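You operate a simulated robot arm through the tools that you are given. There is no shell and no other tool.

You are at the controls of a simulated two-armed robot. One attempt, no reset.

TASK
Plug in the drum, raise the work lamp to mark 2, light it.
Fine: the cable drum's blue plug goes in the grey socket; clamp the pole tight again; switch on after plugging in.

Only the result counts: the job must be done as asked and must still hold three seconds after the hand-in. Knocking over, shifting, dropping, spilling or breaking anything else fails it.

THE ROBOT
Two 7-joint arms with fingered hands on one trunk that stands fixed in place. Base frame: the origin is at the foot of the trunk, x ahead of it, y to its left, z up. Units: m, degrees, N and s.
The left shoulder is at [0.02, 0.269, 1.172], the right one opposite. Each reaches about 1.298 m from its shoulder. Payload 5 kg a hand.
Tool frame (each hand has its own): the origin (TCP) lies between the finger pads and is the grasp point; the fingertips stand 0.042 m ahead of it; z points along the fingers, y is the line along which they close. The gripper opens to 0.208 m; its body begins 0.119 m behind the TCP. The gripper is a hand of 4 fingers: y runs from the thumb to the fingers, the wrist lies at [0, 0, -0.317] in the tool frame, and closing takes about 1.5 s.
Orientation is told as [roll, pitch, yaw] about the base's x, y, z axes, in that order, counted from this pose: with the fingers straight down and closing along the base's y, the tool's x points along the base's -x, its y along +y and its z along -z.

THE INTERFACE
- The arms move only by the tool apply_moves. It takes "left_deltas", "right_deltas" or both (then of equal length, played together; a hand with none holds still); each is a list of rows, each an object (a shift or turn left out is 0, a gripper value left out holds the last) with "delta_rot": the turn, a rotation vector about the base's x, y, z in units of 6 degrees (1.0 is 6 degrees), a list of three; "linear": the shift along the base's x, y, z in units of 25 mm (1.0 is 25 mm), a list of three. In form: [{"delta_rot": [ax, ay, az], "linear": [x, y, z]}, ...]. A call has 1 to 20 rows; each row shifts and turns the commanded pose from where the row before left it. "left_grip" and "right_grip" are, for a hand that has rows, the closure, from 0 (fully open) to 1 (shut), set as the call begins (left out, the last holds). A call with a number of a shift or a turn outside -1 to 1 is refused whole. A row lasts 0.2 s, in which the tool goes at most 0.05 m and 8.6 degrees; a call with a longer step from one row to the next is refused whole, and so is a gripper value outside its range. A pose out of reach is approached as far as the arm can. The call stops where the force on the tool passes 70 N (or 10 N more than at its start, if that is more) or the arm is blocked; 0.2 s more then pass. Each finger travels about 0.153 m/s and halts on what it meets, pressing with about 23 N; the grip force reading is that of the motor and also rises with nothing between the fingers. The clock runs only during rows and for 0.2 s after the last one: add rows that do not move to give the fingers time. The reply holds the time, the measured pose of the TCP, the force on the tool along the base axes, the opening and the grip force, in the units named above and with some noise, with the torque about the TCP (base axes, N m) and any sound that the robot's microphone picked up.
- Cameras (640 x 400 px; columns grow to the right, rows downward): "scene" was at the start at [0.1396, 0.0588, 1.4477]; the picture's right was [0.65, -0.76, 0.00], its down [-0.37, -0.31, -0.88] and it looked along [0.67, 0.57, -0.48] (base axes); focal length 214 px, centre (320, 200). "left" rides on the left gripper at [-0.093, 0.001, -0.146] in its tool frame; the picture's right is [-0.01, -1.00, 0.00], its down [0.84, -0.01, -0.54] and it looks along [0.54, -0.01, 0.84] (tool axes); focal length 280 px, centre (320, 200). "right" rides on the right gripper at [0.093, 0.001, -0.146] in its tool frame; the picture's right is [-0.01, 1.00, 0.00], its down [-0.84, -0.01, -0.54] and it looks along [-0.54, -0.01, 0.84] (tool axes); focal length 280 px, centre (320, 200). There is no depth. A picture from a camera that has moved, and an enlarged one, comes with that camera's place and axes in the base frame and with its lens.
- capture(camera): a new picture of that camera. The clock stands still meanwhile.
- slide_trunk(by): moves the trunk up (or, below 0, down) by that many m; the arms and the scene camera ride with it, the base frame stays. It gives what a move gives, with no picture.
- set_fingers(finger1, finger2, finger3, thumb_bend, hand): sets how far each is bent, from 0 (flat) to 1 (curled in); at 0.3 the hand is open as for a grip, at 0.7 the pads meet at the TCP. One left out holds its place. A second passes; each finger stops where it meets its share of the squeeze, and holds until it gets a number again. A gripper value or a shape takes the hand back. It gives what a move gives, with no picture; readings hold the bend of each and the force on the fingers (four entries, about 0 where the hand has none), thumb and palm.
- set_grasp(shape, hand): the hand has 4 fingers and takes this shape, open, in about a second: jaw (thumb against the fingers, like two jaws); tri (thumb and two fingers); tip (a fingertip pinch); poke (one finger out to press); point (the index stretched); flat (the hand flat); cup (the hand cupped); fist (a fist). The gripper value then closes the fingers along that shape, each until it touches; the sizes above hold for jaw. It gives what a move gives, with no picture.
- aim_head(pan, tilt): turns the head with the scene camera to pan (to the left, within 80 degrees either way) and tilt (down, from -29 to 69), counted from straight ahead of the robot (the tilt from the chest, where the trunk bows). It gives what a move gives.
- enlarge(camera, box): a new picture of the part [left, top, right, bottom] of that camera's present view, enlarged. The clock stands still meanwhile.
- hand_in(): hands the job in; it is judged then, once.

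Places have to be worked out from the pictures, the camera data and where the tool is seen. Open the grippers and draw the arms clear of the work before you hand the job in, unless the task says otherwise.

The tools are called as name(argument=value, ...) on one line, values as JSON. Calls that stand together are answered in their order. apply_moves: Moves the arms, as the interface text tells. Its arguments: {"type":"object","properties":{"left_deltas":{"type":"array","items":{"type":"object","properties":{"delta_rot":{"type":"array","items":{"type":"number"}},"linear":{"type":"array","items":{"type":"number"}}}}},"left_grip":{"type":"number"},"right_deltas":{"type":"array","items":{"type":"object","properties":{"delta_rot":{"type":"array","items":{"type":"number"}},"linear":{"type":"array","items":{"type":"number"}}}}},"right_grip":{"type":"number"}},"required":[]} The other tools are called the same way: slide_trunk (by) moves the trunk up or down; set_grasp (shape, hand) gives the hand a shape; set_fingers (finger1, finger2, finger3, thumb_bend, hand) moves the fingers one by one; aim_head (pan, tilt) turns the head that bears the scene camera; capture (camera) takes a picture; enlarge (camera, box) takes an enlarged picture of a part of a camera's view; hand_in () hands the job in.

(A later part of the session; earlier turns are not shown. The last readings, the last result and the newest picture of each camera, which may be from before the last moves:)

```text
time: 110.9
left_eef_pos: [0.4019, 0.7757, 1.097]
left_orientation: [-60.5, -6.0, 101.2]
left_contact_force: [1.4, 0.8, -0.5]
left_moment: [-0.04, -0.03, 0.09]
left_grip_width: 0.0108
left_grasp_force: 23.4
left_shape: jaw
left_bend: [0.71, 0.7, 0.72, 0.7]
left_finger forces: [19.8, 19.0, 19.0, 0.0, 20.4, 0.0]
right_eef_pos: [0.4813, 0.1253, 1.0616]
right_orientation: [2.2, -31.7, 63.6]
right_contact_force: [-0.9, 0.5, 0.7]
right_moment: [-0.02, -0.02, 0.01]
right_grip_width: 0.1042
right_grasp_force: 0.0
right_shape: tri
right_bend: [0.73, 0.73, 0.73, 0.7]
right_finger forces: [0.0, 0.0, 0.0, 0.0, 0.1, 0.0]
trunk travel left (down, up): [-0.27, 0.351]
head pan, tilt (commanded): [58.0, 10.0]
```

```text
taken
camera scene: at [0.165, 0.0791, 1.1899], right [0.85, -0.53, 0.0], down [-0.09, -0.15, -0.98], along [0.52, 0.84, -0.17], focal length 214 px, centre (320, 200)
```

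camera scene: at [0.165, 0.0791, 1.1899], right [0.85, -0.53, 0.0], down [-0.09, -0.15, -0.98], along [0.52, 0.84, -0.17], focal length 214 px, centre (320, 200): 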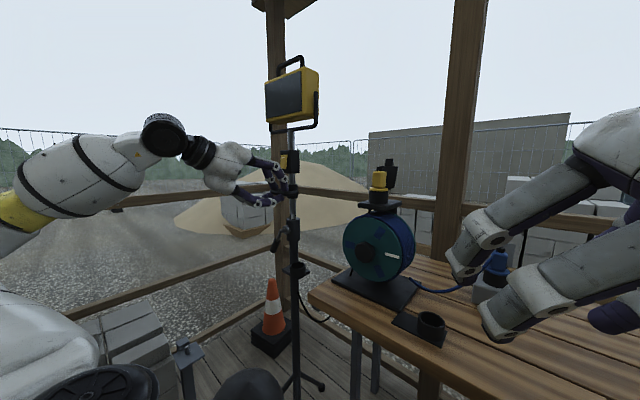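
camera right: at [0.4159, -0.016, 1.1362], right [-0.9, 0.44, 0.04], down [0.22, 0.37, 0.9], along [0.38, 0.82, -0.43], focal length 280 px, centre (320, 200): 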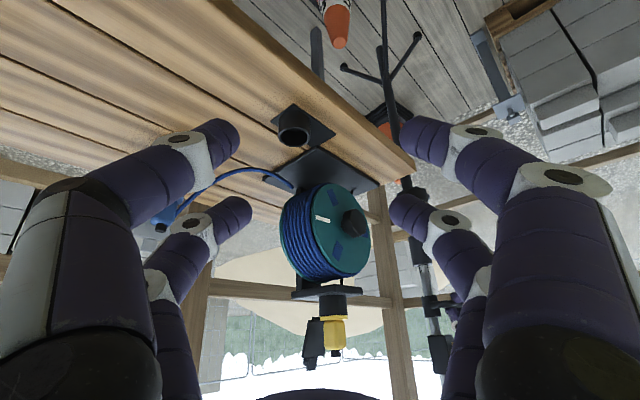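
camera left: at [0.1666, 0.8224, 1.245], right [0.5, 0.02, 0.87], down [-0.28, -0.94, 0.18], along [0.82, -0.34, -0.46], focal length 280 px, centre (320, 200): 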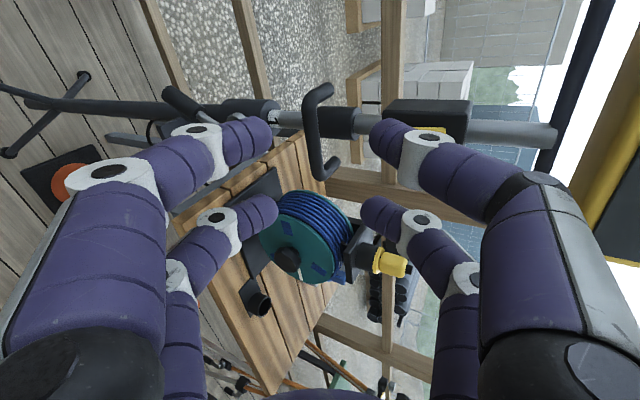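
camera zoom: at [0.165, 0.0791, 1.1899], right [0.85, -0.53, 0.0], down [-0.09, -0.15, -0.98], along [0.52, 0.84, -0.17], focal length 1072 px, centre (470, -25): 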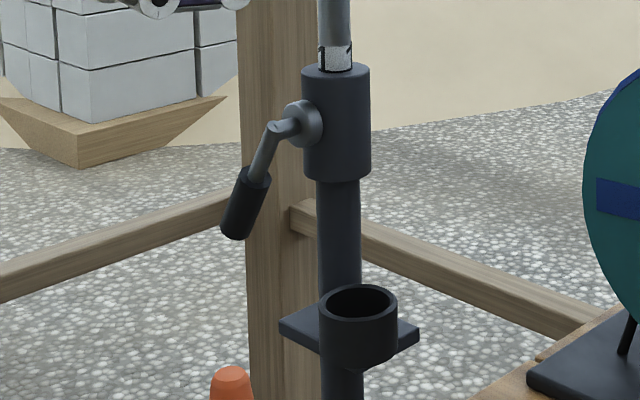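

Lever grip is at ≈ (0.422, 0.806, 0.885). I prepare the right hand as a two-digit cage (fingers 2 and 3 partly closed, finger 1 and thumb curled away) and bring it over toward the lever, watching for blocking.

set_fingers(hand="right", finger1=1.0, finger2=0.6, finger3=0.6, thumb_bend=1.0)

apply_moves(right_deltas=[{"linear": [-0.25, 0.9, 0], "delta_rot": [0.26, -0.14, -0.1]}, {"linear": [-0.25, 0.9, 0], "delta_rot": [0.26, -0.14, -0.1]}, {"linear": [-0.25, 0.9, 0], "delta_rot": [0.26, -0.14, -0.1]}, {"linear": [-0.25, 0.9, 0], "delta_rot": [0.26, -0.14, -0.1]}, {"linear": [-0.25, 0.9, 0], "delta_rot": [0.26, -0.14, -0.1]}, {"linear": [-0.25, 0.9, 0], "delta_rot": [0.26, -0.14, -0.1]}, {"linear": [-0.25, 0.9, 0], "delta_rot": [0.26, -0.14, -0.1]}, {"linear": [-0.25, 0.9, 0], "delta_rot": [0.26, -0.14, -0.1]}, {"linear": [-0.25, 0.9, 0], "delta_rot": [0.26, -0.14, -0.1]}, {"linear": [-0.25, 0.9, 0], "delta_rot": [0.26, -0.14, -0.1]}])

capture(camera="scene")

capture(camera="right")

```text
time: 111.9
left_eef_pos: [0.4029, 0.7757, 1.095]
left_orientation: [-60.6, -6.1, 101.3]
left_contact_force: [2.2, 0.5, -0.2]
left_moment: [-0.07, -0.03, 0.09]
left_grip_width: 0.0111
left_grasp_force: 22.8
left_shape: jaw
left_bend: [0.71, 0.7, 0.72, 0.7]
left_finger forces: [19.7, 18.9, 19.2, 0.1, 20.5, 0.1]
right_eef_pos: [0.4812, 0.1253, 1.0635]
right_orientation: [2.2, -31.7, 63.6]
right_contact_force: [0.0, 0.3, -0.1]
right_moment: [0.01, -0.02, -0.01]
right_grip_width: 0.0048
right_grasp_force: 0.2
right_shape: fingers
right_bend: [1.0, 0.6, 0.6, 0.95]
right_finger forces: [0.0, 0.1, 0.0, 0.1, 0.0, 0.1]
trunk travel left (down, up): [-0.27, 0.351]
head pan, tilt (commanded): [58.0, 10.0]
```

```text
time: 114.1
left_eef_pos: [0.4021, 0.7752, 1.0969]
left_orientation: [-60.6, -6.0, 101.1]
left_contact_force: [0.8, 3.3, 0.2]
left_moment: [-0.07, 0.01, 0.17]
left_grip_width: 0.0108
left_grasp_force: 21.9
left_shape: jaw
left_bend: [0.71, 0.7, 0.72, 0.7]
left_finger forces: [20.5, 19.9, 19.6, 0.0, 21.1, 0.1]
right_eef_pos: [0.4215, 0.3507, 1.0653]
right_orientation: [2.8, -49.5, 57.1]
right_contact_force: [0.8, -0.2, 0.2]
right_moment: [0.04, 0.02, 0.02]
right_grip_width: 0.005
right_grasp_force: 0.1
right_shape: fingers
right_bend: [1.0, 0.6, 0.6, 0.95]
right_finger forces: [0.1, 0.0, 0.0, 0.1, 0.1, 0.1]
trunk travel left (down, up): [-0.27, 0.351]
head pan, tilt (commanded): [58.0, 10.0]
```

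```text
taken
camera scene: at [0.1651, 0.0789, 1.1899], right [0.85, -0.53, 0.0], down [-0.09, -0.15, -0.98], along [0.52, 0.84, -0.17], focal length 214 px, centre (320, 200)
```

scene: 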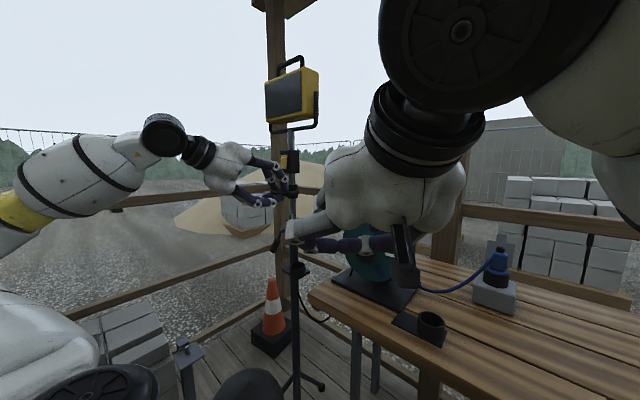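

```text
taken
camera right: at [0.332, 0.2031, 1.0868], right [-0.85, 0.52, 0.04], down [0.11, 0.1, 0.99], along [0.51, 0.85, -0.14], focal length 280 px, centre (320, 200)
```

right: 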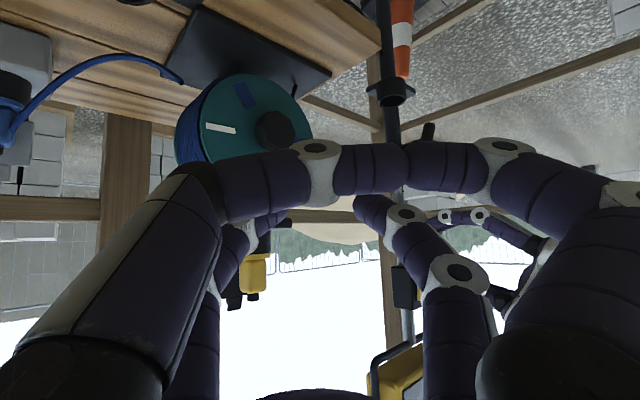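

The right arm tracks well over the bumper. I continue toward the pre-position in front of the lever.

apply_moves(right_deltas=[{"linear": [-0.18, 0.968, -0.416], "delta_rot": [0.098, -0.063, -0.02]}, {"linear": [-0.18, 0.968, -0.416], "delta_rot": [0.098, -0.063, -0.02]}, {"linear": [-0.18, 0.968, -0.416], "delta_rot": [0.098, -0.063, -0.02]}, {"linear": [-0.18, 0.968, -0.416], "delta_rot": [0.098, -0.063, -0.02]}, {"linear": [-0.18, 0.968, -0.416], "delta_rot": [0.098, -0.063, -0.02]}, {"linear": [-0.18, 0.968, -0.416], "delta_rot": [0.098, -0.063, -0.02]}, {"linear": [-0.18, 0.968, -0.416], "delta_rot": [0.098, -0.063, -0.02]}, {"linear": [-0.18, 0.968, -0.416], "delta_rot": [0.098, -0.063, -0.02]}, {"linear": [-0.18, 0.968, -0.416], "delta_rot": [0.098, -0.063, -0.02]}, {"linear": [-0.18, 0.968, -0.416], "delta_rot": [0.098, -0.063, -0.02]}, {"linear": [-0.18, 0.8, -0.416], "delta_rot": [0.098, -0.063, -0.02]}, {}])

capture(camera="scene")

capture(camera="right")

capture(camera="left")

```text
time: 115.8
left_eef_pos: [0.4037, 0.7746, 1.0965]
left_orientation: [-60.4, -6.2, 101.3]
left_contact_force: [-4.6, -1.2, -1.7]
left_moment: [-0.15, 0.06, 0.05]
left_grip_width: 0.0109
left_grasp_force: 23.0
left_shape: jaw
left_bend: [0.71, 0.7, 0.72, 0.7]
left_finger forces: [22.0, 21.7, 19.7, 0.1, 21.2, 0.1]
right_eef_pos: [0.5111, 0.4682, 1.0101]
right_orientation: [10.0, -54.8, 42.4]
right_contact_force: [1.0, 0.8, -1.9]
right_moment: [0.13, 0.08, 0.19]
right_grip_width: 0.005
right_grasp_force: 0.1
right_shape: fingers
right_bend: [1.0, 0.6, 0.6, 0.94]
right_finger forces: [0.0, 0.1, 0.0, 0.1, 0.0, 0.0]
trunk travel left (down, up): [-0.27, 0.351]
head pan, tilt (commanded): [58.0, 10.0]
stopped in row 8 (right hand): the arm was blocked; the commanded pose is now the measured one
```

```text
taken
camera scene: at [0.1656, 0.0789, 1.1898], right [0.85, -0.53, 0.0], down [-0.09, -0.15, -0.98], along [0.52, 0.84, -0.17], focal length 214 px, centre (320, 200)
```

scene: 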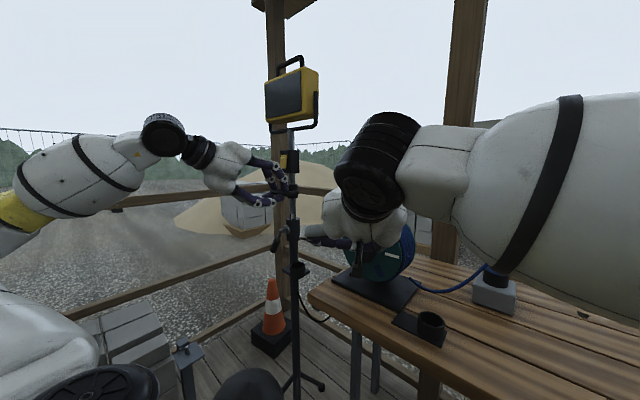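

```text
taken
camera right: at [0.4003, 0.3355, 1.0129], right [-0.76, 0.64, 0.11], down [0.11, -0.04, 0.99], along [0.64, 0.77, -0.04], focal length 280 px, centre (320, 200)
```

right: 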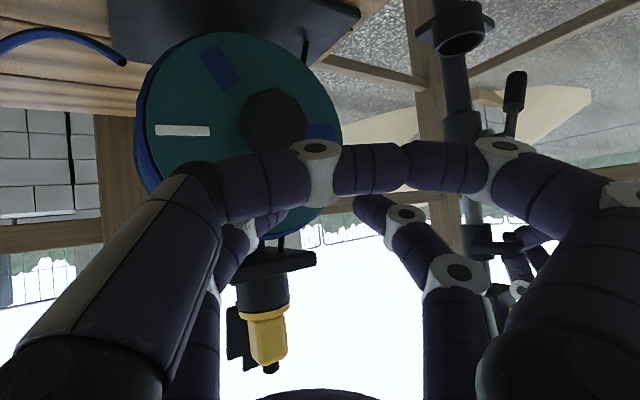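

```text
taken
camera left: at [0.26, 0.8339, 1.1764], right [0.5, 0.02, 0.87], down [-0.28, -0.94, 0.18], along [0.82, -0.34, -0.46], focal length 280 px, centre (320, 200)
```

left: 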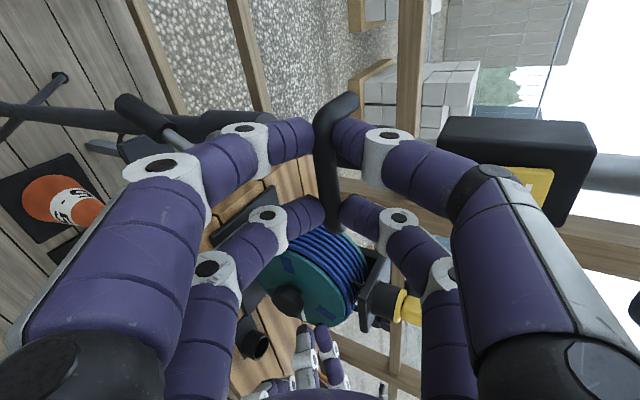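

The right arm is blocked again around this bearing. I look down at the torso to learn whether the bumper or a joint limit is the cause.

aim_head(pan=-10, tilt=60)

capture(camera="scene")

aim_head(pan=30, tilt=60)

capture(camera="scene")

```text
time: 117.2
left_eef_pos: [0.4031, 0.7741, 1.0963]
left_orientation: [-60.5, -6.1, 101.3]
left_contact_force: [1.5, -0.3, -2.7]
left_moment: [-0.16, 0.03, 0.06]
left_grip_width: 0.011
left_grasp_force: 22.6
left_shape: jaw
left_bend: [0.68, 0.7, 0.72, 0.7]
left_finger forces: [21.1, 20.6, 19.3, 0.1, 20.9, 0.0]
right_eef_pos: [0.5098, 0.4699, 1.0074]
right_orientation: [9.9, -55.0, 42.5]
right_contact_force: [-0.3, 0.1, -1.5]
right_moment: [0.01, 0.05, -0.02]
right_grip_width: 0.0051
right_grasp_force: 0.1
right_shape: fingers
right_bend: [1.0, 0.6, 0.6, 0.94]
right_finger forces: [0.0, 0.0, 0.1, 0.0, 0.0, 0.1]
trunk travel left (down, up): [-0.27, 0.351]
head pan, tilt (commanded): [-10.0, 60.0]
```

```text
taken
camera scene: at [0.1814, -0.0113, 1.1155], right [-0.17, -0.98, 0.0], down [-0.85, 0.15, -0.5], along [0.49, -0.09, -0.87], focal length 214 px, centre (320, 200)
```

scene: 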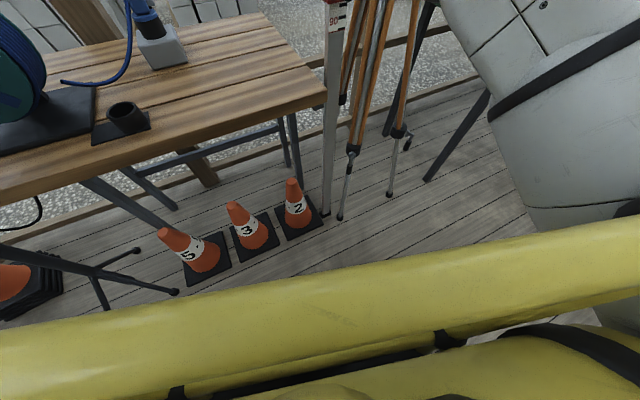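

```text
time: 118.2
left_eef_pos: [0.4034, 0.7749, 1.0957]
left_orientation: [-60.5, -6.2, 101.2]
left_contact_force: [0.6, 0.2, -1.3]
left_moment: [-0.14, -0.01, 0.03]
left_grip_width: 0.0111
left_grasp_force: 23.4
left_shape: jaw
left_bend: [0.71, 0.7, 0.72, 0.7]
left_finger forces: [20.9, 20.3, 19.6, 0.0, 21.3, 0.0]
right_eef_pos: [0.5093, 0.4683, 1.0081]
right_orientation: [10.0, -54.9, 42.5]
right_contact_force: [-0.5, -0.4, -0.1]
right_moment: [0.0, 0.0, -0.01]
right_grip_width: 0.0051
right_grasp_force: 0.0
right_shape: fingers
right_bend: [1.0, 0.6, 0.6, 0.94]
right_finger forces: [0.1, 0.0, 0.0, 0.0, 0.0, 0.1]
trunk travel left (down, up): [-0.27, 0.351]
head pan, tilt (commanded): [30.0, 60.0]
```

```text
taken
camera scene: at [0.1735, 0.0335, 1.1155], right [0.5, -0.87, 0.0], down [-0.75, -0.43, -0.5], along [0.43, 0.25, -0.87], focal length 214 px, centre (320, 200)
```

scene: 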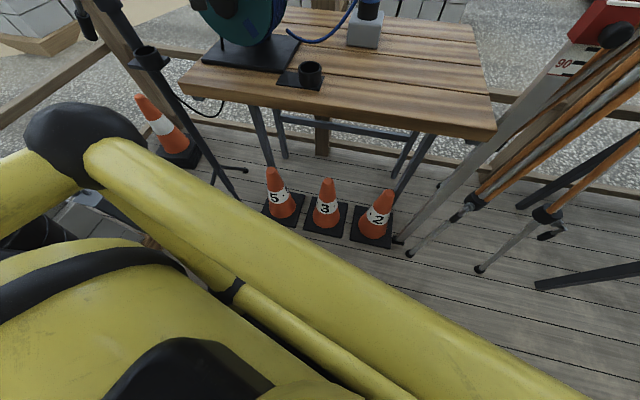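

The cause seems to be the frame's end ball by the right shoulder: the right arm can only cross with its elbow low, i.e. with the trunk high. So I'll release the handle for now, back the left hand out, and re-plan with the trunk high.

apply_moves(left_deltas=[{}, {}, {}, {"linear": [-0.42, -0.1, 0.22]}, {"linear": [-0.8, -0.2, 0.46]}, {"linear": [-0.8, -0.2, 0.46]}, {"linear": [-0.8, -0.2, 0.46]}, {"linear": [-0.5, 0, 0.8]}, {"linear": [0, 0.3, 0.9]}], left_grip=0.77)

apply_moves(right_deltas=[{"linear": [-0.3, -0.9, 0.3]}, {"linear": [-0.3, -0.9, 0.3]}, {"linear": [0, -1, 0.2]}, {"linear": [0, -1, 0.2]}, {"linear": [0, -1, 0.2]}, {"linear": [0, -1, 0]}, {"linear": [0, -1, 0]}, {"linear": [0, -1, 0]}, {"linear": [0, -1, 0]}, {"linear": [0, -1, 0]}, {"linear": [0, -1, 0]}, {"linear": [0, -1, 0]}])

capture(camera="scene")

```text
time: 120.2
left_eef_pos: [0.3191, 0.7643, 1.1761]
left_orientation: [-60.5, -6.2, 101.2]
left_contact_force: [-0.7, -1.1, 0.7]
left_moment: [0.04, 0.03, 0.01]
left_grip_width: 0.0476
left_grasp_force: 0.1
left_shape: jaw
left_bend: [0.73, 0.73, 0.73, 0.7]
left_finger forces: [0.0, 0.0, 0.0, 0.1, 0.0, 0.0]
right_eef_pos: [0.5083, 0.4692, 1.0083]
right_orientation: [9.8, -54.9, 42.5]
right_contact_force: [0.4, -0.2, 0.2]
right_moment: [-0.01, -0.01, -0.04]
right_grip_width: 0.0049
right_grasp_force: 0.0
right_shape: fingers
right_bend: [1.0, 0.6, 0.6, 0.94]
right_finger forces: [0.0, 0.0, 0.0, 0.1, 0.0, 0.1]
trunk travel left (down, up): [-0.27, 0.351]
head pan, tilt (commanded): [30.0, 60.0]
```

```text
time: 122.8
left_eef_pos: [0.3201, 0.7644, 1.1764]
left_orientation: [-60.6, -6.1, 101.2]
left_contact_force: [-1.3, 1.1, -0.7]
left_moment: [-0.04, -0.07, -0.06]
left_grip_width: 0.0476
left_grasp_force: 0.1
left_shape: jaw
left_bend: [0.73, 0.73, 0.73, 0.7]
left_finger forces: [0.0, 0.1, 0.0, 0.0, 0.0, 0.1]
right_eef_pos: [0.4946, 0.1733, 1.0406]
right_orientation: [9.8, -55.0, 42.6]
right_contact_force: [3.7, -1.4, -2.9]
right_moment: [0.35, 0.08, 0.44]
right_grip_width: 0.0053
right_grasp_force: 0.1
right_shape: fingers
right_bend: [1.0, 0.6, 0.6, 0.94]
right_finger forces: [0.0, 0.0, 0.0, 0.0, 0.0, 0.0]
trunk travel left (down, up): [-0.27, 0.351]
head pan, tilt (commanded): [30.0, 60.0]
```

```text
taken
camera scene: at [0.1882, 0.03, 1.1296], right [0.38, -0.92, 0.0], down [-0.7, -0.29, -0.66], along [0.61, 0.25, -0.75], focal length 214 px, centre (320, 200)
```

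scene: 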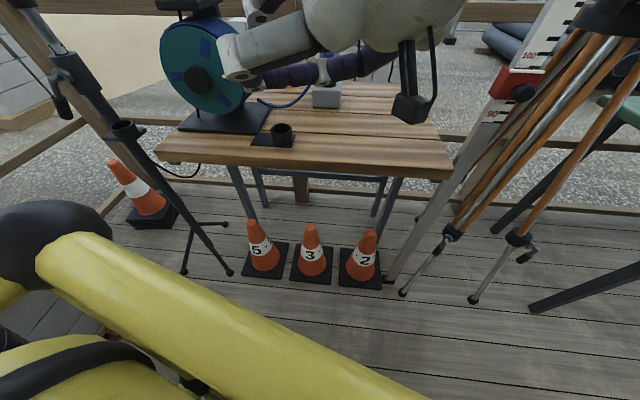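

The head camera has been nudged off its aim: the right arm presses against the head. I move the right hand forward and down, away from the head.

apply_moves(right_deltas=[{"linear": [0.9, -0.3, 0]}, {"linear": [0.9, -0.3, 0]}, {"linear": [0.9, -0.3, 0]}, {"linear": [0.5, -0.5, 0]}, {"linear": [0, -0.8, 0]}, {"linear": [0, -0.8, 0]}])

aim_head(pan=0, tilt=45)

capture(camera="scene")

```text
time: 124.2
left_eef_pos: [0.32, 0.7646, 1.1764]
left_orientation: [-60.5, -6.1, 101.1]
left_contact_force: [0.8, 0.5, 1.1]
left_moment: [-0.01, -0.05, -0.02]
left_grip_width: 0.0476
left_grasp_force: 0.1
left_shape: jaw
left_bend: [0.73, 0.73, 0.73, 0.7]
left_finger forces: [0.0, 0.1, 0.1, 0.1, 0.0, 0.1]
right_eef_pos: [0.5731, 0.1003, 1.0389]
right_orientation: [9.9, -54.8, 42.6]
right_contact_force: [-0.4, 0.9, 0.9]
right_moment: [0.0, 0.03, 0.01]
right_grip_width: 0.0052
right_grasp_force: 0.2
right_shape: fingers
right_bend: [1.0, 0.6, 0.6, 0.94]
right_finger forces: [0.0, 0.0, 0.0, 0.0, 0.0, 0.1]
trunk travel left (down, up): [-0.27, 0.351]
head pan, tilt (commanded): [30.0, 60.0]
```

```text
time: 125.2
left_eef_pos: [0.3195, 0.7653, 1.1755]
left_orientation: [-60.5, -6.2, 101.2]
left_contact_force: [0.8, -1.0, 0.2]
left_moment: [-0.01, -0.01, 0.01]
left_grip_width: 0.0477
left_grasp_force: 0.2
left_shape: jaw
left_bend: [0.73, 0.73, 0.73, 0.7]
left_finger forces: [0.1, 0.0, 0.0, 0.1, 0.0, 0.0]
right_eef_pos: [0.5735, 0.1005, 1.0399]
right_orientation: [9.9, -55.0, 42.6]
right_contact_force: [0.0, 0.2, 0.4]
right_moment: [0.02, 0.0, 0.01]
right_grip_width: 0.0051
right_grasp_force: 0.0
right_shape: fingers
right_bend: [1.0, 0.6, 0.6, 0.94]
right_finger forces: [0.0, 0.0, 0.0, 0.0, 0.0, 0.0]
trunk travel left (down, up): [-0.27, 0.351]
head pan, tilt (commanded): [0.0, 45.0]
```

```text
taken
camera scene: at [0.197, 0.0002, 1.1349], right [0.0, -1.0, 0.0], down [-0.71, 0.0, -0.71], along [0.71, 0.0, -0.71], focal length 214 px, centre (320, 200)
```

scene: 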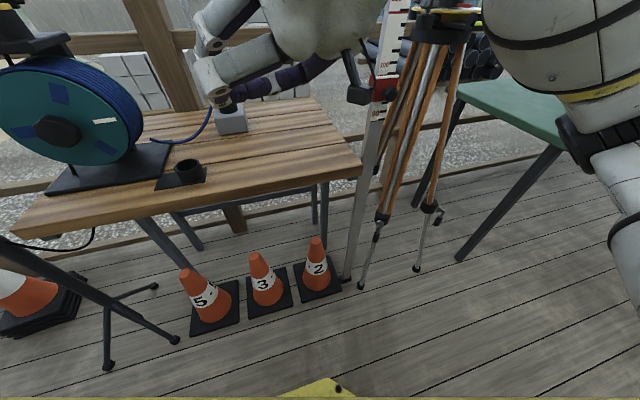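

The head is free again. I pull the left hand back a little, then raise the trunk so the right arm can reach low across to the lever.

apply_moves(left_deltas=[{"linear": [-0.8, 0.2, 0.2]}, {"linear": [-0.8, 0.2, 0.2]}, {"linear": [-0.8, 0.2, 0.2]}, {"linear": [-0.8, 0.2, 0]}, {"linear": [-0.6, 0.2, 0]}])

slide_trunk(by=0.33)

aim_head(pan=35, tilt=35)

capture(camera="scene")

```text
time: 126.4
left_eef_pos: [0.2254, 0.7907, 1.1956]
left_orientation: [-60.5, -6.0, 101.2]
left_contact_force: [-0.7, 0.0, 0.5]
left_moment: [-0.05, -0.01, 0.01]
left_grip_width: 0.0479
left_grasp_force: 0.0
left_shape: jaw
left_bend: [0.73, 0.73, 0.73, 0.7]
left_finger forces: [0.0, 0.1, 0.0, 0.0, 0.0, 0.0]
right_eef_pos: [0.5752, 0.1001, 1.0389]
right_orientation: [9.9, -54.9, 42.7]
right_contact_force: [-0.1, 0.1, -0.1]
right_moment: [-0.01, 0.01, 0.0]
right_grip_width: 0.0048
right_grasp_force: 0.1
right_shape: fingers
right_bend: [1.0, 0.6, 0.6, 0.94]
right_finger forces: [0.0, 0.0, 0.0, 0.1, 0.1, 0.0]
trunk travel left (down, up): [-0.27, 0.351]
head pan, tilt (commanded): [0.0, 45.0]
```

```text
time: 129.7
left_eef_pos: [0.2246, 0.7898, 1.5228]
left_orientation: [-60.5, -6.1, 101.1]
left_contact_force: [-0.1, 0.1, 0.7]
left_moment: [0.02, 0.05, -0.01]
left_grip_width: 0.0478
left_grasp_force: 0.0
left_shape: jaw
left_bend: [0.73, 0.73, 0.73, 0.7]
left_finger forces: [0.1, 0.0, 0.0, 0.0, 0.1, 0.0]
right_eef_pos: [0.574, 0.1004, 1.3679]
right_orientation: [9.9, -54.8, 42.6]
right_contact_force: [0.0, 0.2, 0.0]
right_moment: [-0.02, -0.02, 0.01]
right_grip_width: 0.0051
right_grasp_force: 0.1
right_shape: fingers
right_bend: [1.0, 0.6, 0.6, 0.94]
right_finger forces: [0.0, 0.0, 0.0, 0.0, 0.1, 0.1]
trunk travel left (down, up): [-0.6, 0.021]
head pan, tilt (commanded): [0.0, 45.0]
```

```text
time: 130.7
left_eef_pos: [0.2237, 0.7895, 1.5234]
left_orientation: [-60.5, -6.1, 101.2]
left_contact_force: [0.4, 0.3, 0.1]
left_moment: [0.03, 0.02, -0.03]
left_grip_width: 0.0476
left_grasp_force: 0.1
left_shape: jaw
left_bend: [0.73, 0.73, 0.73, 0.7]
left_finger forces: [0.0, 0.0, 0.0, 0.0, 0.1, 0.0]
right_eef_pos: [0.5722, 0.0991, 1.3683]
right_orientation: [10.0, -54.8, 42.6]
right_contact_force: [0.1, 0.3, -0.8]
right_moment: [-0.02, 0.0, 0.0]
right_grip_width: 0.0049
right_grasp_force: 0.0
right_shape: fingers
right_bend: [1.0, 0.6, 0.6, 0.94]
right_finger forces: [0.0, 0.0, 0.0, 0.0, 0.0, 0.0]
trunk travel left (down, up): [-0.6, 0.021]
head pan, tilt (commanded): [35.0, 35.0]
```

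```text
taken
camera scene: at [0.1417, 0.0506, 1.4881], right [0.57, -0.82, 0.0], down [-0.47, -0.33, -0.82], along [0.67, 0.47, -0.57], focal length 214 px, centre (320, 200)
```

scene: 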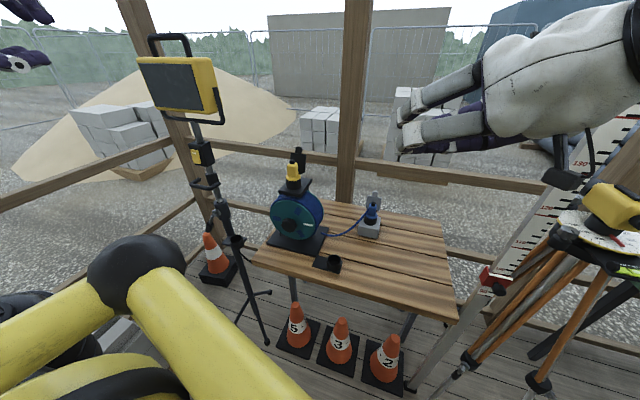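

With the trunk high again, I lower the right hand in front of the bench and yaw it toward +y, keeping the elbow low.

apply_moves(right_deltas=[{"linear": [-0.3, 0, -0.95], "delta_rot": [0, 0, 0.4]}, {"linear": [-0.3, 0, -0.95], "delta_rot": [0, 0, 0.4]}, {"linear": [-0.3, 0, -0.95], "delta_rot": [0, 0, 0.4]}, {"linear": [-0.3, 0, -0.95], "delta_rot": [0, 0, 0.4]}, {"linear": [-0.3, 0, -0.95], "delta_rot": [0, 0, 0.4]}, {"linear": [-0.3, 0, -0.95], "delta_rot": [0, 0, 0.4]}, {"linear": [-0.3, 0, -0.95], "delta_rot": [0, 0, 0.4]}, {"linear": [-0.3, 0, -0.95], "delta_rot": [0, 0, 0.4]}, {"linear": [-0.3, 0, -0.95], "delta_rot": [0, 0, 0.4]}, {"linear": [-0.3, 0, -0.95], "delta_rot": [0, 0, 0.4]}, {"linear": [-0.3, 0.2, -0.95], "delta_rot": [0, 0, 0.4]}, {"linear": [-0.3, 0.4, -0.95], "delta_rot": [0, 0, 0.4]}, {"linear": [-0.3, 0.6, -0.9], "delta_rot": [0, 0, 0.4]}, {"linear": [-0.3, 0.8, -0.9], "delta_rot": [0, 0, 0.4]}])

capture(camera="scene")

```text
time: 133.7
left_eef_pos: [0.2253, 0.7906, 1.5224]
left_orientation: [-60.5, -6.1, 101.3]
left_contact_force: [0.1, 1.1, -0.1]
left_moment: [-0.04, 0.01, -0.02]
left_grip_width: 0.0477
left_grasp_force: 0.1
left_shape: jaw
left_bend: [0.73, 0.73, 0.73, 0.7]
left_finger forces: [0.0, 0.1, 0.1, 0.1, 0.1, 0.1]
right_eef_pos: [0.4692, 0.1535, 1.0371]
right_orientation: [9.9, -54.9, 76.2]
right_contact_force: [0.0, 0.2, 0.7]
right_moment: [-0.04, 0.01, 0.04]
right_grip_width: 0.0052
right_grasp_force: 0.1
right_shape: fingers
right_bend: [1.0, 0.6, 0.6, 0.94]
right_finger forces: [0.0, 0.0, 0.0, 0.1, 0.0, 0.0]
trunk travel left (down, up): [-0.6, 0.021]
head pan, tilt (commanded): [35.0, 35.0]
```

```text
taken
camera scene: at [0.1417, 0.0511, 1.488], right [0.57, -0.82, 0.0], down [-0.47, -0.33, -0.82], along [0.67, 0.47, -0.57], focal length 214 px, centre (320, 200)
```

scene: 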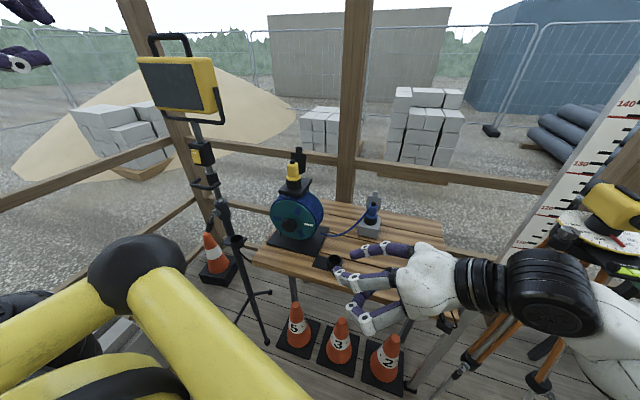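

Tracking well with a low elbow. I move the hand left along the front of the bench toward the mast.

apply_moves(right_deltas=[{"linear": [-0.155, 0.95, -0.2], "delta_rot": [0.225, -0.056, 0]}, {"linear": [-0.155, 0.95, -0.2], "delta_rot": [0.225, -0.056, 0]}, {"linear": [-0.155, 0.95, -0.2], "delta_rot": [0.225, -0.056, 0]}, {"linear": [-0.155, 0.95, -0.2], "delta_rot": [0.225, -0.056, 0]}, {"linear": [-0.155, 0.95, -0.2], "delta_rot": [0.225, -0.056, 0]}, {"linear": [-0.155, 0.95, -0.2], "delta_rot": [0.225, -0.056, 0]}, {"linear": [-0.155, 0.95, -0.2], "delta_rot": [0.225, -0.056, 0]}, {"linear": [-0.155, 0.95, -0.2], "delta_rot": [0.225, -0.056, 0]}, {"linear": [-0.155, 0.95, -0.2], "delta_rot": [0.225, -0.056, 0]}, {"linear": [-0.155, 0.95, -0.2], "delta_rot": [0.225, -0.056, 0]}, {"linear": [-0.155, 0.95, -0.2], "delta_rot": [0.225, -0.056, 0]}, {"linear": [-0.155, 0.95, -0.2], "delta_rot": [0.225, -0.056, 0]}])

capture(camera="scene")

capture(camera="right")

```text
time: 136.3
left_eef_pos: [0.225, 0.7908, 1.5233]
left_orientation: [-60.5, -6.1, 101.2]
left_contact_force: [-0.1, -0.4, -0.9]
left_moment: [-0.04, -0.03, -0.05]
left_grip_width: 0.0479
left_grasp_force: 0.0
left_shape: jaw
left_bend: [0.73, 0.73, 0.73, 0.7]
left_finger forces: [0.0, 0.1, 0.0, 0.1, 0.0, 0.0]
right_eef_pos: [0.422, 0.4337, 0.9788]
right_orientation: [9.5, -71.6, 76.5]
right_contact_force: [0.5, -0.1, 0.8]
right_moment: [0.02, 0.02, -0.01]
right_grip_width: 0.005
right_grasp_force: 0.1
right_shape: fingers
right_bend: [1.0, 0.6, 0.6, 0.94]
right_finger forces: [0.1, 0.1, 0.0, 0.0, 0.0, 0.0]
trunk travel left (down, up): [-0.6, 0.021]
head pan, tilt (commanded): [35.0, 35.0]
```

```text
taken
camera scene: at [0.1415, 0.0511, 1.4881], right [0.57, -0.82, 0.0], down [-0.47, -0.33, -0.82], along [0.67, 0.47, -0.57], focal length 214 px, centre (320, 200)
```

scene: 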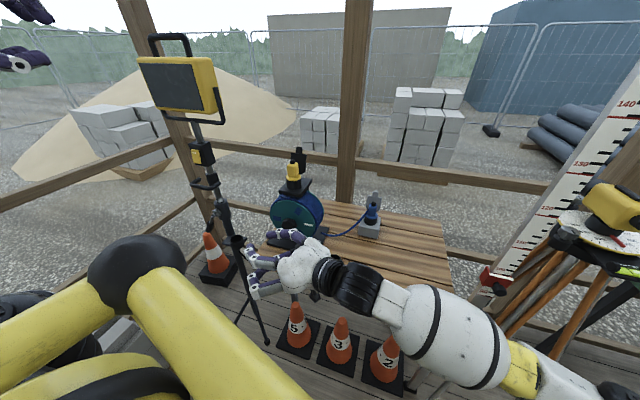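

```text
taken
camera right: at [0.4054, 0.2679, 0.9338], right [-0.99, 0.08, 0.07], down [0.04, -0.25, 0.97], along [0.1, 0.96, 0.25], focal length 280 px, centre (320, 200)
```

right: 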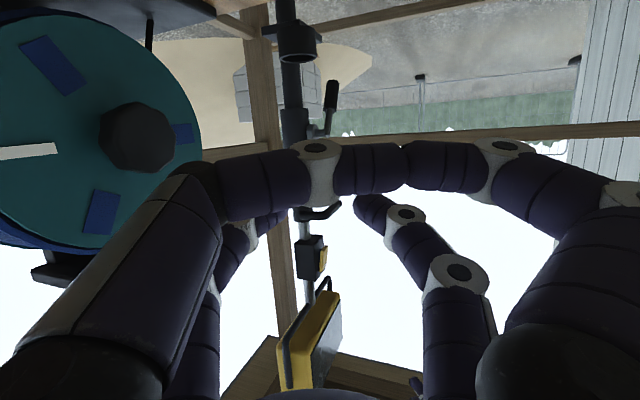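

The right arm reaches across low without trouble. To stay clear of the mast's cup I swap: finger 1 and thumb (lower pair) will cage the lever, fingers 2 and 3 curl above. I also level the fingers and advance to a pre-position.

set_fingers(hand="right", finger1=0.58, finger2=1.0, finger3=1.0, thumb_bend=0.58)

apply_moves(right_deltas=[{"linear": [-0.05, 0.9, -0.2], "delta_rot": [0.4, -0.02, 0]}, {"linear": [-0.05, 0.9, -0.2], "delta_rot": [0.4, -0.02, 0]}, {"linear": [-0.05, 0.9, -0.2], "delta_rot": [0.4, -0.02, 0]}, {"linear": [-0.05, 0.9, -0.2], "delta_rot": [0.4, -0.02, 0]}, {"linear": [-0.05, 0.9, -0.2], "delta_rot": [0.4, -0.02, 0]}, {"linear": [-0.05, 0.9, -0.2], "delta_rot": [0.4, -0.02, 0]}, {"linear": [-0.05, 0.9, -0.2], "delta_rot": [0.4, -0.02, 0]}, {"linear": [0, 0.9, -0.2], "delta_rot": [0.2, 0, 0]}, {}])

aim_head(pan=52, tilt=32)

capture(camera="scene")

capture(camera="right")

```text
time: 137.3
left_eef_pos: [0.2245, 0.7898, 1.5237]
left_orientation: [-60.5, -6.1, 101.2]
left_contact_force: [-0.7, 1.3, 0.1]
left_moment: [-0.02, -0.04, 0.03]
left_grip_width: 0.0476
left_grasp_force: 0.1
left_shape: jaw
left_bend: [0.73, 0.73, 0.73, 0.7]
left_finger forces: [0.0, 0.0, 0.1, 0.1, 0.0, 0.0]
right_eef_pos: [0.4218, 0.435, 0.9786]
right_orientation: [9.7, -71.5, 76.5]
right_contact_force: [0.4, 0.1, -0.5]
right_moment: [0.02, -0.04, -0.03]
right_grip_width: 0.0753
right_grasp_force: 0.0
right_shape: fingers
right_bend: [0.57, 0.71, 0.71, 0.57]
right_finger forces: [0.0, 0.0, 0.1, 0.0, 0.0, 0.1]
trunk travel left (down, up): [-0.6, 0.021]
head pan, tilt (commanded): [35.0, 35.0]
```

```text
time: 139.3
left_eef_pos: [0.2247, 0.7901, 1.5229]
left_orientation: [-60.5, -6.0, 101.2]
left_contact_force: [1.4, 0.2, -1.4]
left_moment: [0.01, 0.01, 0.02]
left_grip_width: 0.0477
left_grasp_force: 0.0
left_shape: jaw
left_bend: [0.73, 0.73, 0.73, 0.7]
left_finger forces: [0.1, 0.0, 0.0, 0.0, 0.0, 0.1]
right_eef_pos: [0.418, 0.6161, 0.9396]
right_orientation: [88.2, -86.7, -1.7]
right_contact_force: [0.2, 0.1, 0.0]
right_moment: [0.0, -0.01, 0.0]
right_grip_width: 0.0757
right_grasp_force: 0.1
right_shape: fingers
right_bend: [0.57, 0.71, 0.71, 0.57]
right_finger forces: [0.0, 0.0, 0.0, 0.0, 0.0, 0.0]
trunk travel left (down, up): [-0.6, 0.021]
head pan, tilt (commanded): [35.0, 35.0]
```

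```text
time: 140.1
left_eef_pos: [0.2253, 0.7903, 1.524]
left_orientation: [-60.5, -6.1, 101.2]
left_contact_force: [-0.1, -1.1, 0.8]
left_moment: [-0.01, -0.03, -0.01]
left_grip_width: 0.0476
left_grasp_force: 0.1
left_shape: jaw
left_bend: [0.73, 0.73, 0.73, 0.7]
left_finger forces: [0.0, 0.0, 0.0, 0.1, 0.0, 0.1]
right_eef_pos: [0.4165, 0.6157, 0.9386]
right_orientation: [87.8, -86.6, -1.4]
right_contact_force: [-0.2, 0.1, 0.1]
right_moment: [0.0, -0.04, 0.03]
right_grip_width: 0.0755
right_grasp_force: 0.0
right_shape: fingers
right_bend: [0.57, 0.71, 0.71, 0.57]
right_finger forces: [0.1, 0.1, 0.0, 0.0, 0.0, 0.0]
trunk travel left (down, up): [-0.6, 0.021]
head pan, tilt (commanded): [52.0, 32.0]
```

```text
taken
camera scene: at [0.1248, 0.0708, 1.4927], right [0.79, -0.62, 0.0], down [-0.33, -0.42, -0.85], along [0.52, 0.67, -0.53], focal length 214 px, centre (320, 200)
```

scene: 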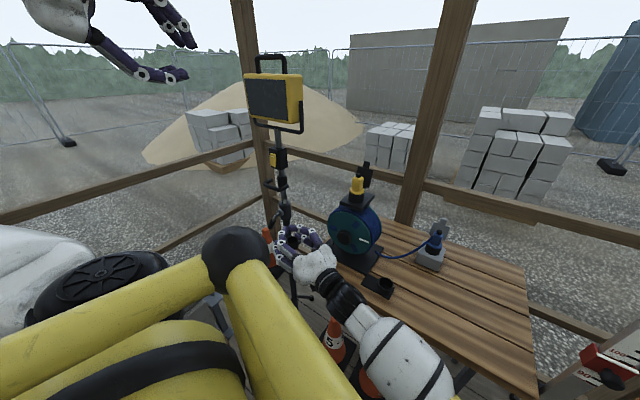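

```text
taken
camera right: at [0.4013, 0.4712, 0.8434], right [-1.0, 0.06, 0.07], down [0.03, -0.54, 0.84], along [0.09, 0.84, 0.54], focal length 280 px, centre (320, 200)
```

right: 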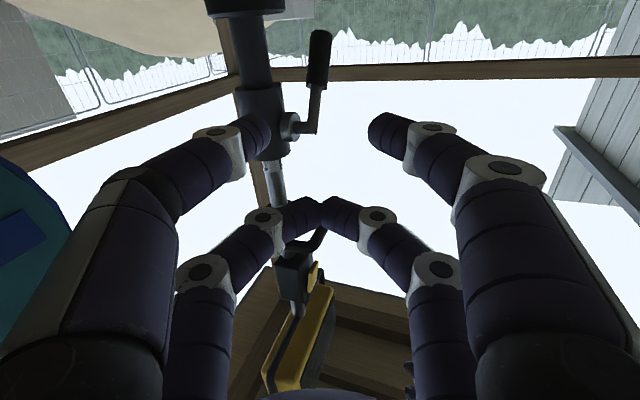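

The right hand is in place before the lever, which is centred in the lower pair's opening. Fingers 2/3 didn't curl fully; I try curling them again.

set_fingers(hand="right", finger2=0.4, finger3=1.0)

set_fingers(hand="right", finger2=1.0)

capture(camera="right")

```text
time: 141.1
left_eef_pos: [0.224, 0.7901, 1.5241]
left_orientation: [-60.5, -6.1, 101.2]
left_contact_force: [-0.8, 1.1, 0.3]
left_moment: [0.03, 0.04, -0.02]
left_grip_width: 0.0478
left_grasp_force: 0.1
left_shape: jaw
left_bend: [0.73, 0.73, 0.73, 0.7]
left_finger forces: [0.0, 0.0, 0.0, 0.0, 0.1, 0.0]
right_eef_pos: [0.4168, 0.6164, 0.9385]
right_orientation: [87.9, -86.6, -1.3]
right_contact_force: [0.4, -0.4, 0.7]
right_moment: [0.01, 0.0, -0.01]
right_grip_width: 0.0753
right_grasp_force: 0.0
right_shape: fingers
right_bend: [0.57, 0.4, 1.0, 0.57]
right_finger forces: [0.0, 0.1, 0.1, 0.0, 0.0, 0.1]
trunk travel left (down, up): [-0.6, 0.021]
head pan, tilt (commanded): [52.0, 32.0]
```

```text
time: 142.1
left_eef_pos: [0.2241, 0.7897, 1.5241]
left_orientation: [-60.5, -6.0, 101.2]
left_contact_force: [-0.6, 0.4, 0.0]
left_moment: [-0.02, 0.04, 0.0]
left_grip_width: 0.0476
left_grasp_force: 0.1
left_shape: jaw
left_bend: [0.73, 0.73, 0.73, 0.7]
left_finger forces: [0.0, 0.0, 0.0, 0.1, 0.0, 0.0]
right_eef_pos: [0.4175, 0.6166, 0.9379]
right_orientation: [87.8, -86.5, -1.3]
right_contact_force: [0.3, -0.3, 0.4]
right_moment: [0.01, 0.0, 0.0]
right_grip_width: 0.0754
right_grasp_force: 0.2
right_shape: fingers
right_bend: [0.57, 0.86, 1.0, 0.57]
right_finger forces: [0.0, 0.0, 0.0, 0.0, 0.0, 0.0]
trunk travel left (down, up): [-0.6, 0.021]
head pan, tilt (commanded): [52.0, 32.0]
```

```text
taken
camera right: at [0.4013, 0.4711, 0.8434], right [-1.0, 0.06, 0.07], down [0.03, -0.54, 0.84], along [0.09, 0.84, 0.54], focal length 280 px, centre (320, 200)
```

right: 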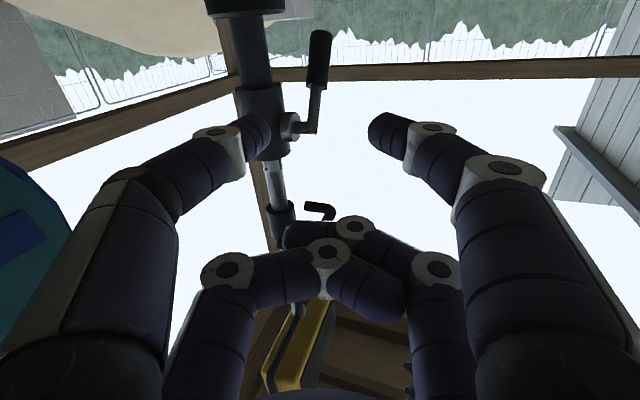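

The cage is ready and the right arm can reach the lever region with the elbow low. Since the left hand needs the trunk low, I now raise the right hand relative to the trunk stepwise while lowering the trunk, to see if it can stay here.

apply_moves(right_deltas=[{"linear": [0, -0.4, 0.9]}, {"linear": [0, -0.4, 0.9]}, {"linear": [0, -0.4, 0.9]}, {"linear": [0, -0.2, 0.9]}, {"linear": [0, 0, 0.9]}, {"linear": [0, 0, 0.9]}, {"linear": [0, 0, 0.8]}, {}])

slide_trunk(by=-0.15)

capture(camera="scene")

```text
time: 143.9
left_eef_pos: [0.2247, 0.7899, 1.5252]
left_orientation: [-60.5, -6.1, 101.2]
left_contact_force: [-0.3, 0.0, -0.6]
left_moment: [-0.01, 0.04, 0.0]
left_grip_width: 0.0478
left_grasp_force: 0.1
left_shape: jaw
left_bend: [0.73, 0.73, 0.73, 0.7]
left_finger forces: [0.0, 0.0, 0.0, 0.0, 0.0, 0.0]
right_eef_pos: [0.4142, 0.581, 1.0911]
right_orientation: [87.8, -86.6, -1.3]
right_contact_force: [-0.3, -0.1, 0.0]
right_moment: [0.0, 0.01, 0.0]
right_grip_width: 0.0754
right_grasp_force: 0.0
right_shape: fingers
right_bend: [0.57, 0.86, 1.0, 0.57]
right_finger forces: [0.0, 0.0, 0.0, 0.0, 0.0, 0.0]
trunk travel left (down, up): [-0.6, 0.021]
head pan, tilt (commanded): [52.0, 32.0]
```

```text
time: 145.6
left_eef_pos: [0.2251, 0.79, 1.3732]
left_orientation: [-60.5, -6.1, 101.2]
left_contact_force: [-1.2, -0.1, 1.6]
left_moment: [0.01, 0.01, 0.02]
left_grip_width: 0.0477
left_grasp_force: 0.1
left_shape: jaw
left_bend: [0.73, 0.73, 0.73, 0.7]
left_finger forces: [0.1, 0.0, 0.0, 0.0, 0.0, 0.1]
right_eef_pos: [0.4134, 0.5794, 0.9431]
right_orientation: [88.4, -86.6, -1.8]
right_contact_force: [0.4, 0.4, -0.4]
right_moment: [-0.04, -0.03, 0.0]
right_grip_width: 0.0756
right_grasp_force: 0.1
right_shape: fingers
right_bend: [0.57, 0.86, 1.0, 0.57]
right_finger forces: [0.1, 0.0, 0.0, 0.0, 0.0, 0.0]
trunk travel left (down, up): [-0.45, 0.171]
head pan, tilt (commanded): [52.0, 32.0]
```

```text
taken
camera scene: at [0.13, 0.0706, 1.3422], right [0.79, -0.62, 0.0], down [-0.33, -0.42, -0.85], along [0.52, 0.67, -0.53], focal length 214 px, centre (320, 200)
```

scene: 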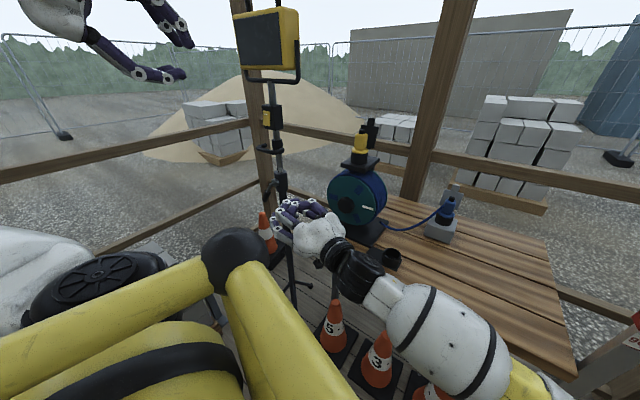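

That worked. I repeat: raise the right hand 12 cm, then lower the trunk another 12 cm.

apply_moves(right_deltas=[{"linear": [0, 0, 0.8]}, {"linear": [0, 0, 0.8]}, {"linear": [0, 0, 0.8]}, {"linear": [0, 0, 0.8]}, {"linear": [0, 0, 0.8]}, {"linear": [0, 0, 0.8]}, {}])

slide_trunk(by=-0.12)

capture(camera="scene")

```text
time: 147.2
left_eef_pos: [0.225, 0.7906, 1.3747]
left_orientation: [-60.5, -6.0, 101.2]
left_contact_force: [-0.8, -0.2, 0.1]
left_moment: [-0.01, 0.0, 0.02]
left_grip_width: 0.0478
left_grasp_force: 0.1
left_shape: jaw
left_bend: [0.73, 0.73, 0.73, 0.7]
left_finger forces: [0.1, 0.0, 0.1, 0.1, 0.2, 0.0]
right_eef_pos: [0.4146, 0.5769, 1.0613]
right_orientation: [87.7, -86.6, -1.2]
right_contact_force: [0.1, -0.3, -0.3]
right_moment: [-0.01, 0.0, 0.0]
right_grip_width: 0.0758
right_grasp_force: 0.1
right_shape: fingers
right_bend: [0.57, 0.86, 1.0, 0.57]
right_finger forces: [0.1, 0.0, 0.0, 0.1, 0.0, 0.0]
trunk travel left (down, up): [-0.45, 0.171]
head pan, tilt (commanded): [52.0, 32.0]
```

```text
time: 148.7
left_eef_pos: [0.2237, 0.7894, 1.2544]
left_orientation: [-60.6, -6.0, 101.3]
left_contact_force: [-0.3, -0.5, 0.3]
left_moment: [0.02, -0.02, 0.03]
left_grip_width: 0.0476
left_grasp_force: 0.1
left_shape: jaw
left_bend: [0.73, 0.73, 0.73, 0.7]
left_finger forces: [0.0, 0.1, 0.1, 0.1, 0.0, 0.0]
right_eef_pos: [0.4121, 0.5799, 0.9432]
right_orientation: [88.5, -86.6, -1.9]
right_contact_force: [-0.3, 0.2, 0.2]
right_moment: [-0.06, 0.01, -0.03]
right_grip_width: 0.0753
right_grasp_force: 0.0
right_shape: fingers
right_bend: [0.57, 0.86, 1.0, 0.57]
right_finger forces: [0.0, 0.1, 0.0, 0.1, 0.0, 0.1]
trunk travel left (down, up): [-0.33, 0.291]
head pan, tilt (commanded): [52.0, 32.0]
```

```text
taken
camera scene: at [0.151, 0.0706, 1.2185], right [0.79, -0.62, 0.0], down [-0.33, -0.42, -0.85], along [0.52, 0.67, -0.53], focal length 214 px, centre (320, 200)
```

scene: 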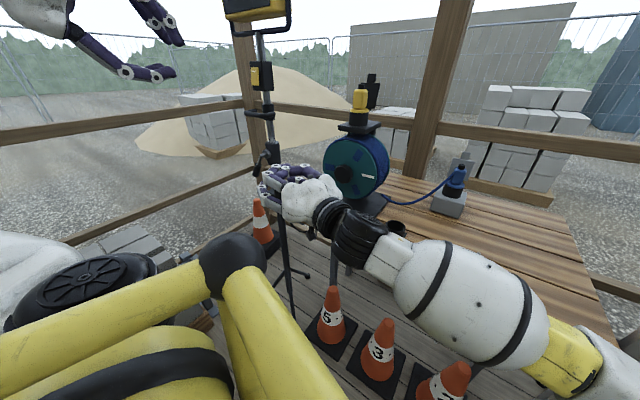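

Still fine. One more step: raise the right hand 6 cm and lower the trunk 6 cm, back to the height where the left hand could grip the handle.

apply_moves(right_deltas=[{"linear": [0, 0, 0.8]}, {"linear": [0, 0, 0.8]}, {"linear": [0, 0, 0.8]}, {}])

slide_trunk(by=-0.06)

apply_moves(right_deltas=[{"linear": [0, 0.6, 0]}, {"linear": [0, 0.6, 0]}, {"linear": [0, 0.6, 0]}, {}])

capture(camera="right")

capture(camera="scene")

```text
time: 149.7
left_eef_pos: [0.2239, 0.7907, 1.2543]
left_orientation: [-60.4, -6.1, 101.2]
left_contact_force: [-0.9, 0.8, -0.2]
left_moment: [-0.02, 0.0, 0.0]
left_grip_width: 0.0474
left_grasp_force: 0.1
left_shape: jaw
left_bend: [0.73, 0.73, 0.73, 0.7]
left_finger forces: [0.0, 0.1, 0.0, 0.1, 0.0, 0.1]
right_eef_pos: [0.4126, 0.5803, 1.0022]
right_orientation: [87.7, -86.6, -1.0]
right_contact_force: [0.0, 0.0, 0.6]
right_moment: [-0.01, 0.01, -0.01]
right_grip_width: 0.0753
right_grasp_force: 0.0
right_shape: fingers
right_bend: [0.57, 0.86, 1.0, 0.57]
right_finger forces: [0.1, 0.1, 0.1, 0.0, 0.1, 0.0]
trunk travel left (down, up): [-0.33, 0.291]
head pan, tilt (commanded): [52.0, 32.0]
```

```text
time: 150.7
left_eef_pos: [0.2232, 0.7906, 1.1949]
left_orientation: [-60.6, -6.0, 101.3]
left_contact_force: [-1.4, -0.6, 0.5]
left_moment: [0.01, -0.03, -0.02]
left_grip_width: 0.0476
left_grasp_force: 0.1
left_shape: jaw
left_bend: [0.73, 0.73, 0.73, 0.7]
left_finger forces: [0.1, 0.0, 0.1, 0.2, 0.1, 0.0]
right_eef_pos: [0.414, 0.5799, 0.944]
right_orientation: [88.6, -86.6, -2.0]
right_contact_force: [0.2, 0.2, 0.6]
right_moment: [-0.05, -0.01, -0.03]
right_grip_width: 0.0758
right_grasp_force: 0.0
right_shape: fingers
right_bend: [0.57, 0.86, 1.0, 0.57]
right_finger forces: [0.0, 0.0, 0.0, 0.0, 0.1, 0.0]
trunk travel left (down, up): [-0.27, 0.351]
head pan, tilt (commanded): [52.0, 32.0]
```

```text
time: 151.9
left_eef_pos: [0.2257, 0.7889, 1.1942]
left_orientation: [-60.5, -6.2, 101.2]
left_contact_force: [1.3, -1.5, 0.3]
left_moment: [0.03, 0.06, 0.08]
left_grip_width: 0.0477
left_grasp_force: 0.0
left_shape: jaw
left_bend: [0.73, 0.73, 0.73, 0.7]
left_finger forces: [0.0, 0.0, 0.1, 0.0, 0.0, 0.0]
right_eef_pos: [0.4715, 0.6019, 0.935]
right_orientation: [81.4, -86.4, 1.7]
right_contact_force: [-0.1, -1.1, 0.2]
right_moment: [-0.01, 0.02, 0.06]
right_grip_width: 0.0757
right_grasp_force: 0.1
right_shape: fingers
right_bend: [0.57, 0.87, 1.0, 0.57]
right_finger forces: [0.0, 0.0, 0.1, 0.0, 0.1, 0.1]
trunk travel left (down, up): [-0.27, 0.351]
head pan, tilt (commanded): [52.0, 32.0]
stopped in row 4 (right hand): the arm was blocked; the commanded pose is now the measured one
```

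```text
taken
camera right: at [0.4477, 0.457, 0.8413], right [-0.99, 0.12, 0.08], down [0.0, -0.53, 0.84], along [0.14, 0.84, 0.53], focal length 280 px, centre (320, 200)
```

right: 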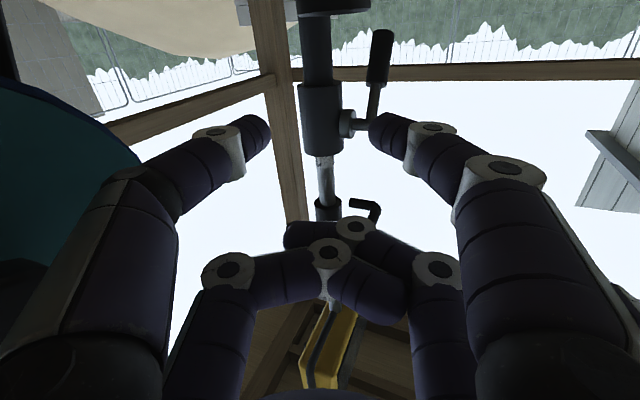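

```text
taken
camera scene: at [0.1712, 0.0705, 1.1544], right [0.79, -0.62, 0.0], down [-0.33, -0.42, -0.85], along [0.52, 0.67, -0.53], focal length 214 px, centre (320, 200)
```

scene: 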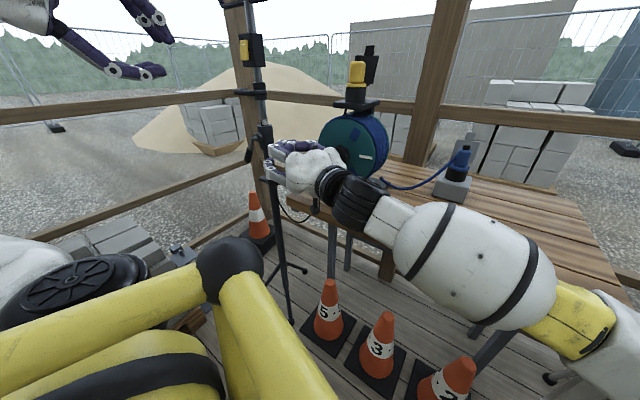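

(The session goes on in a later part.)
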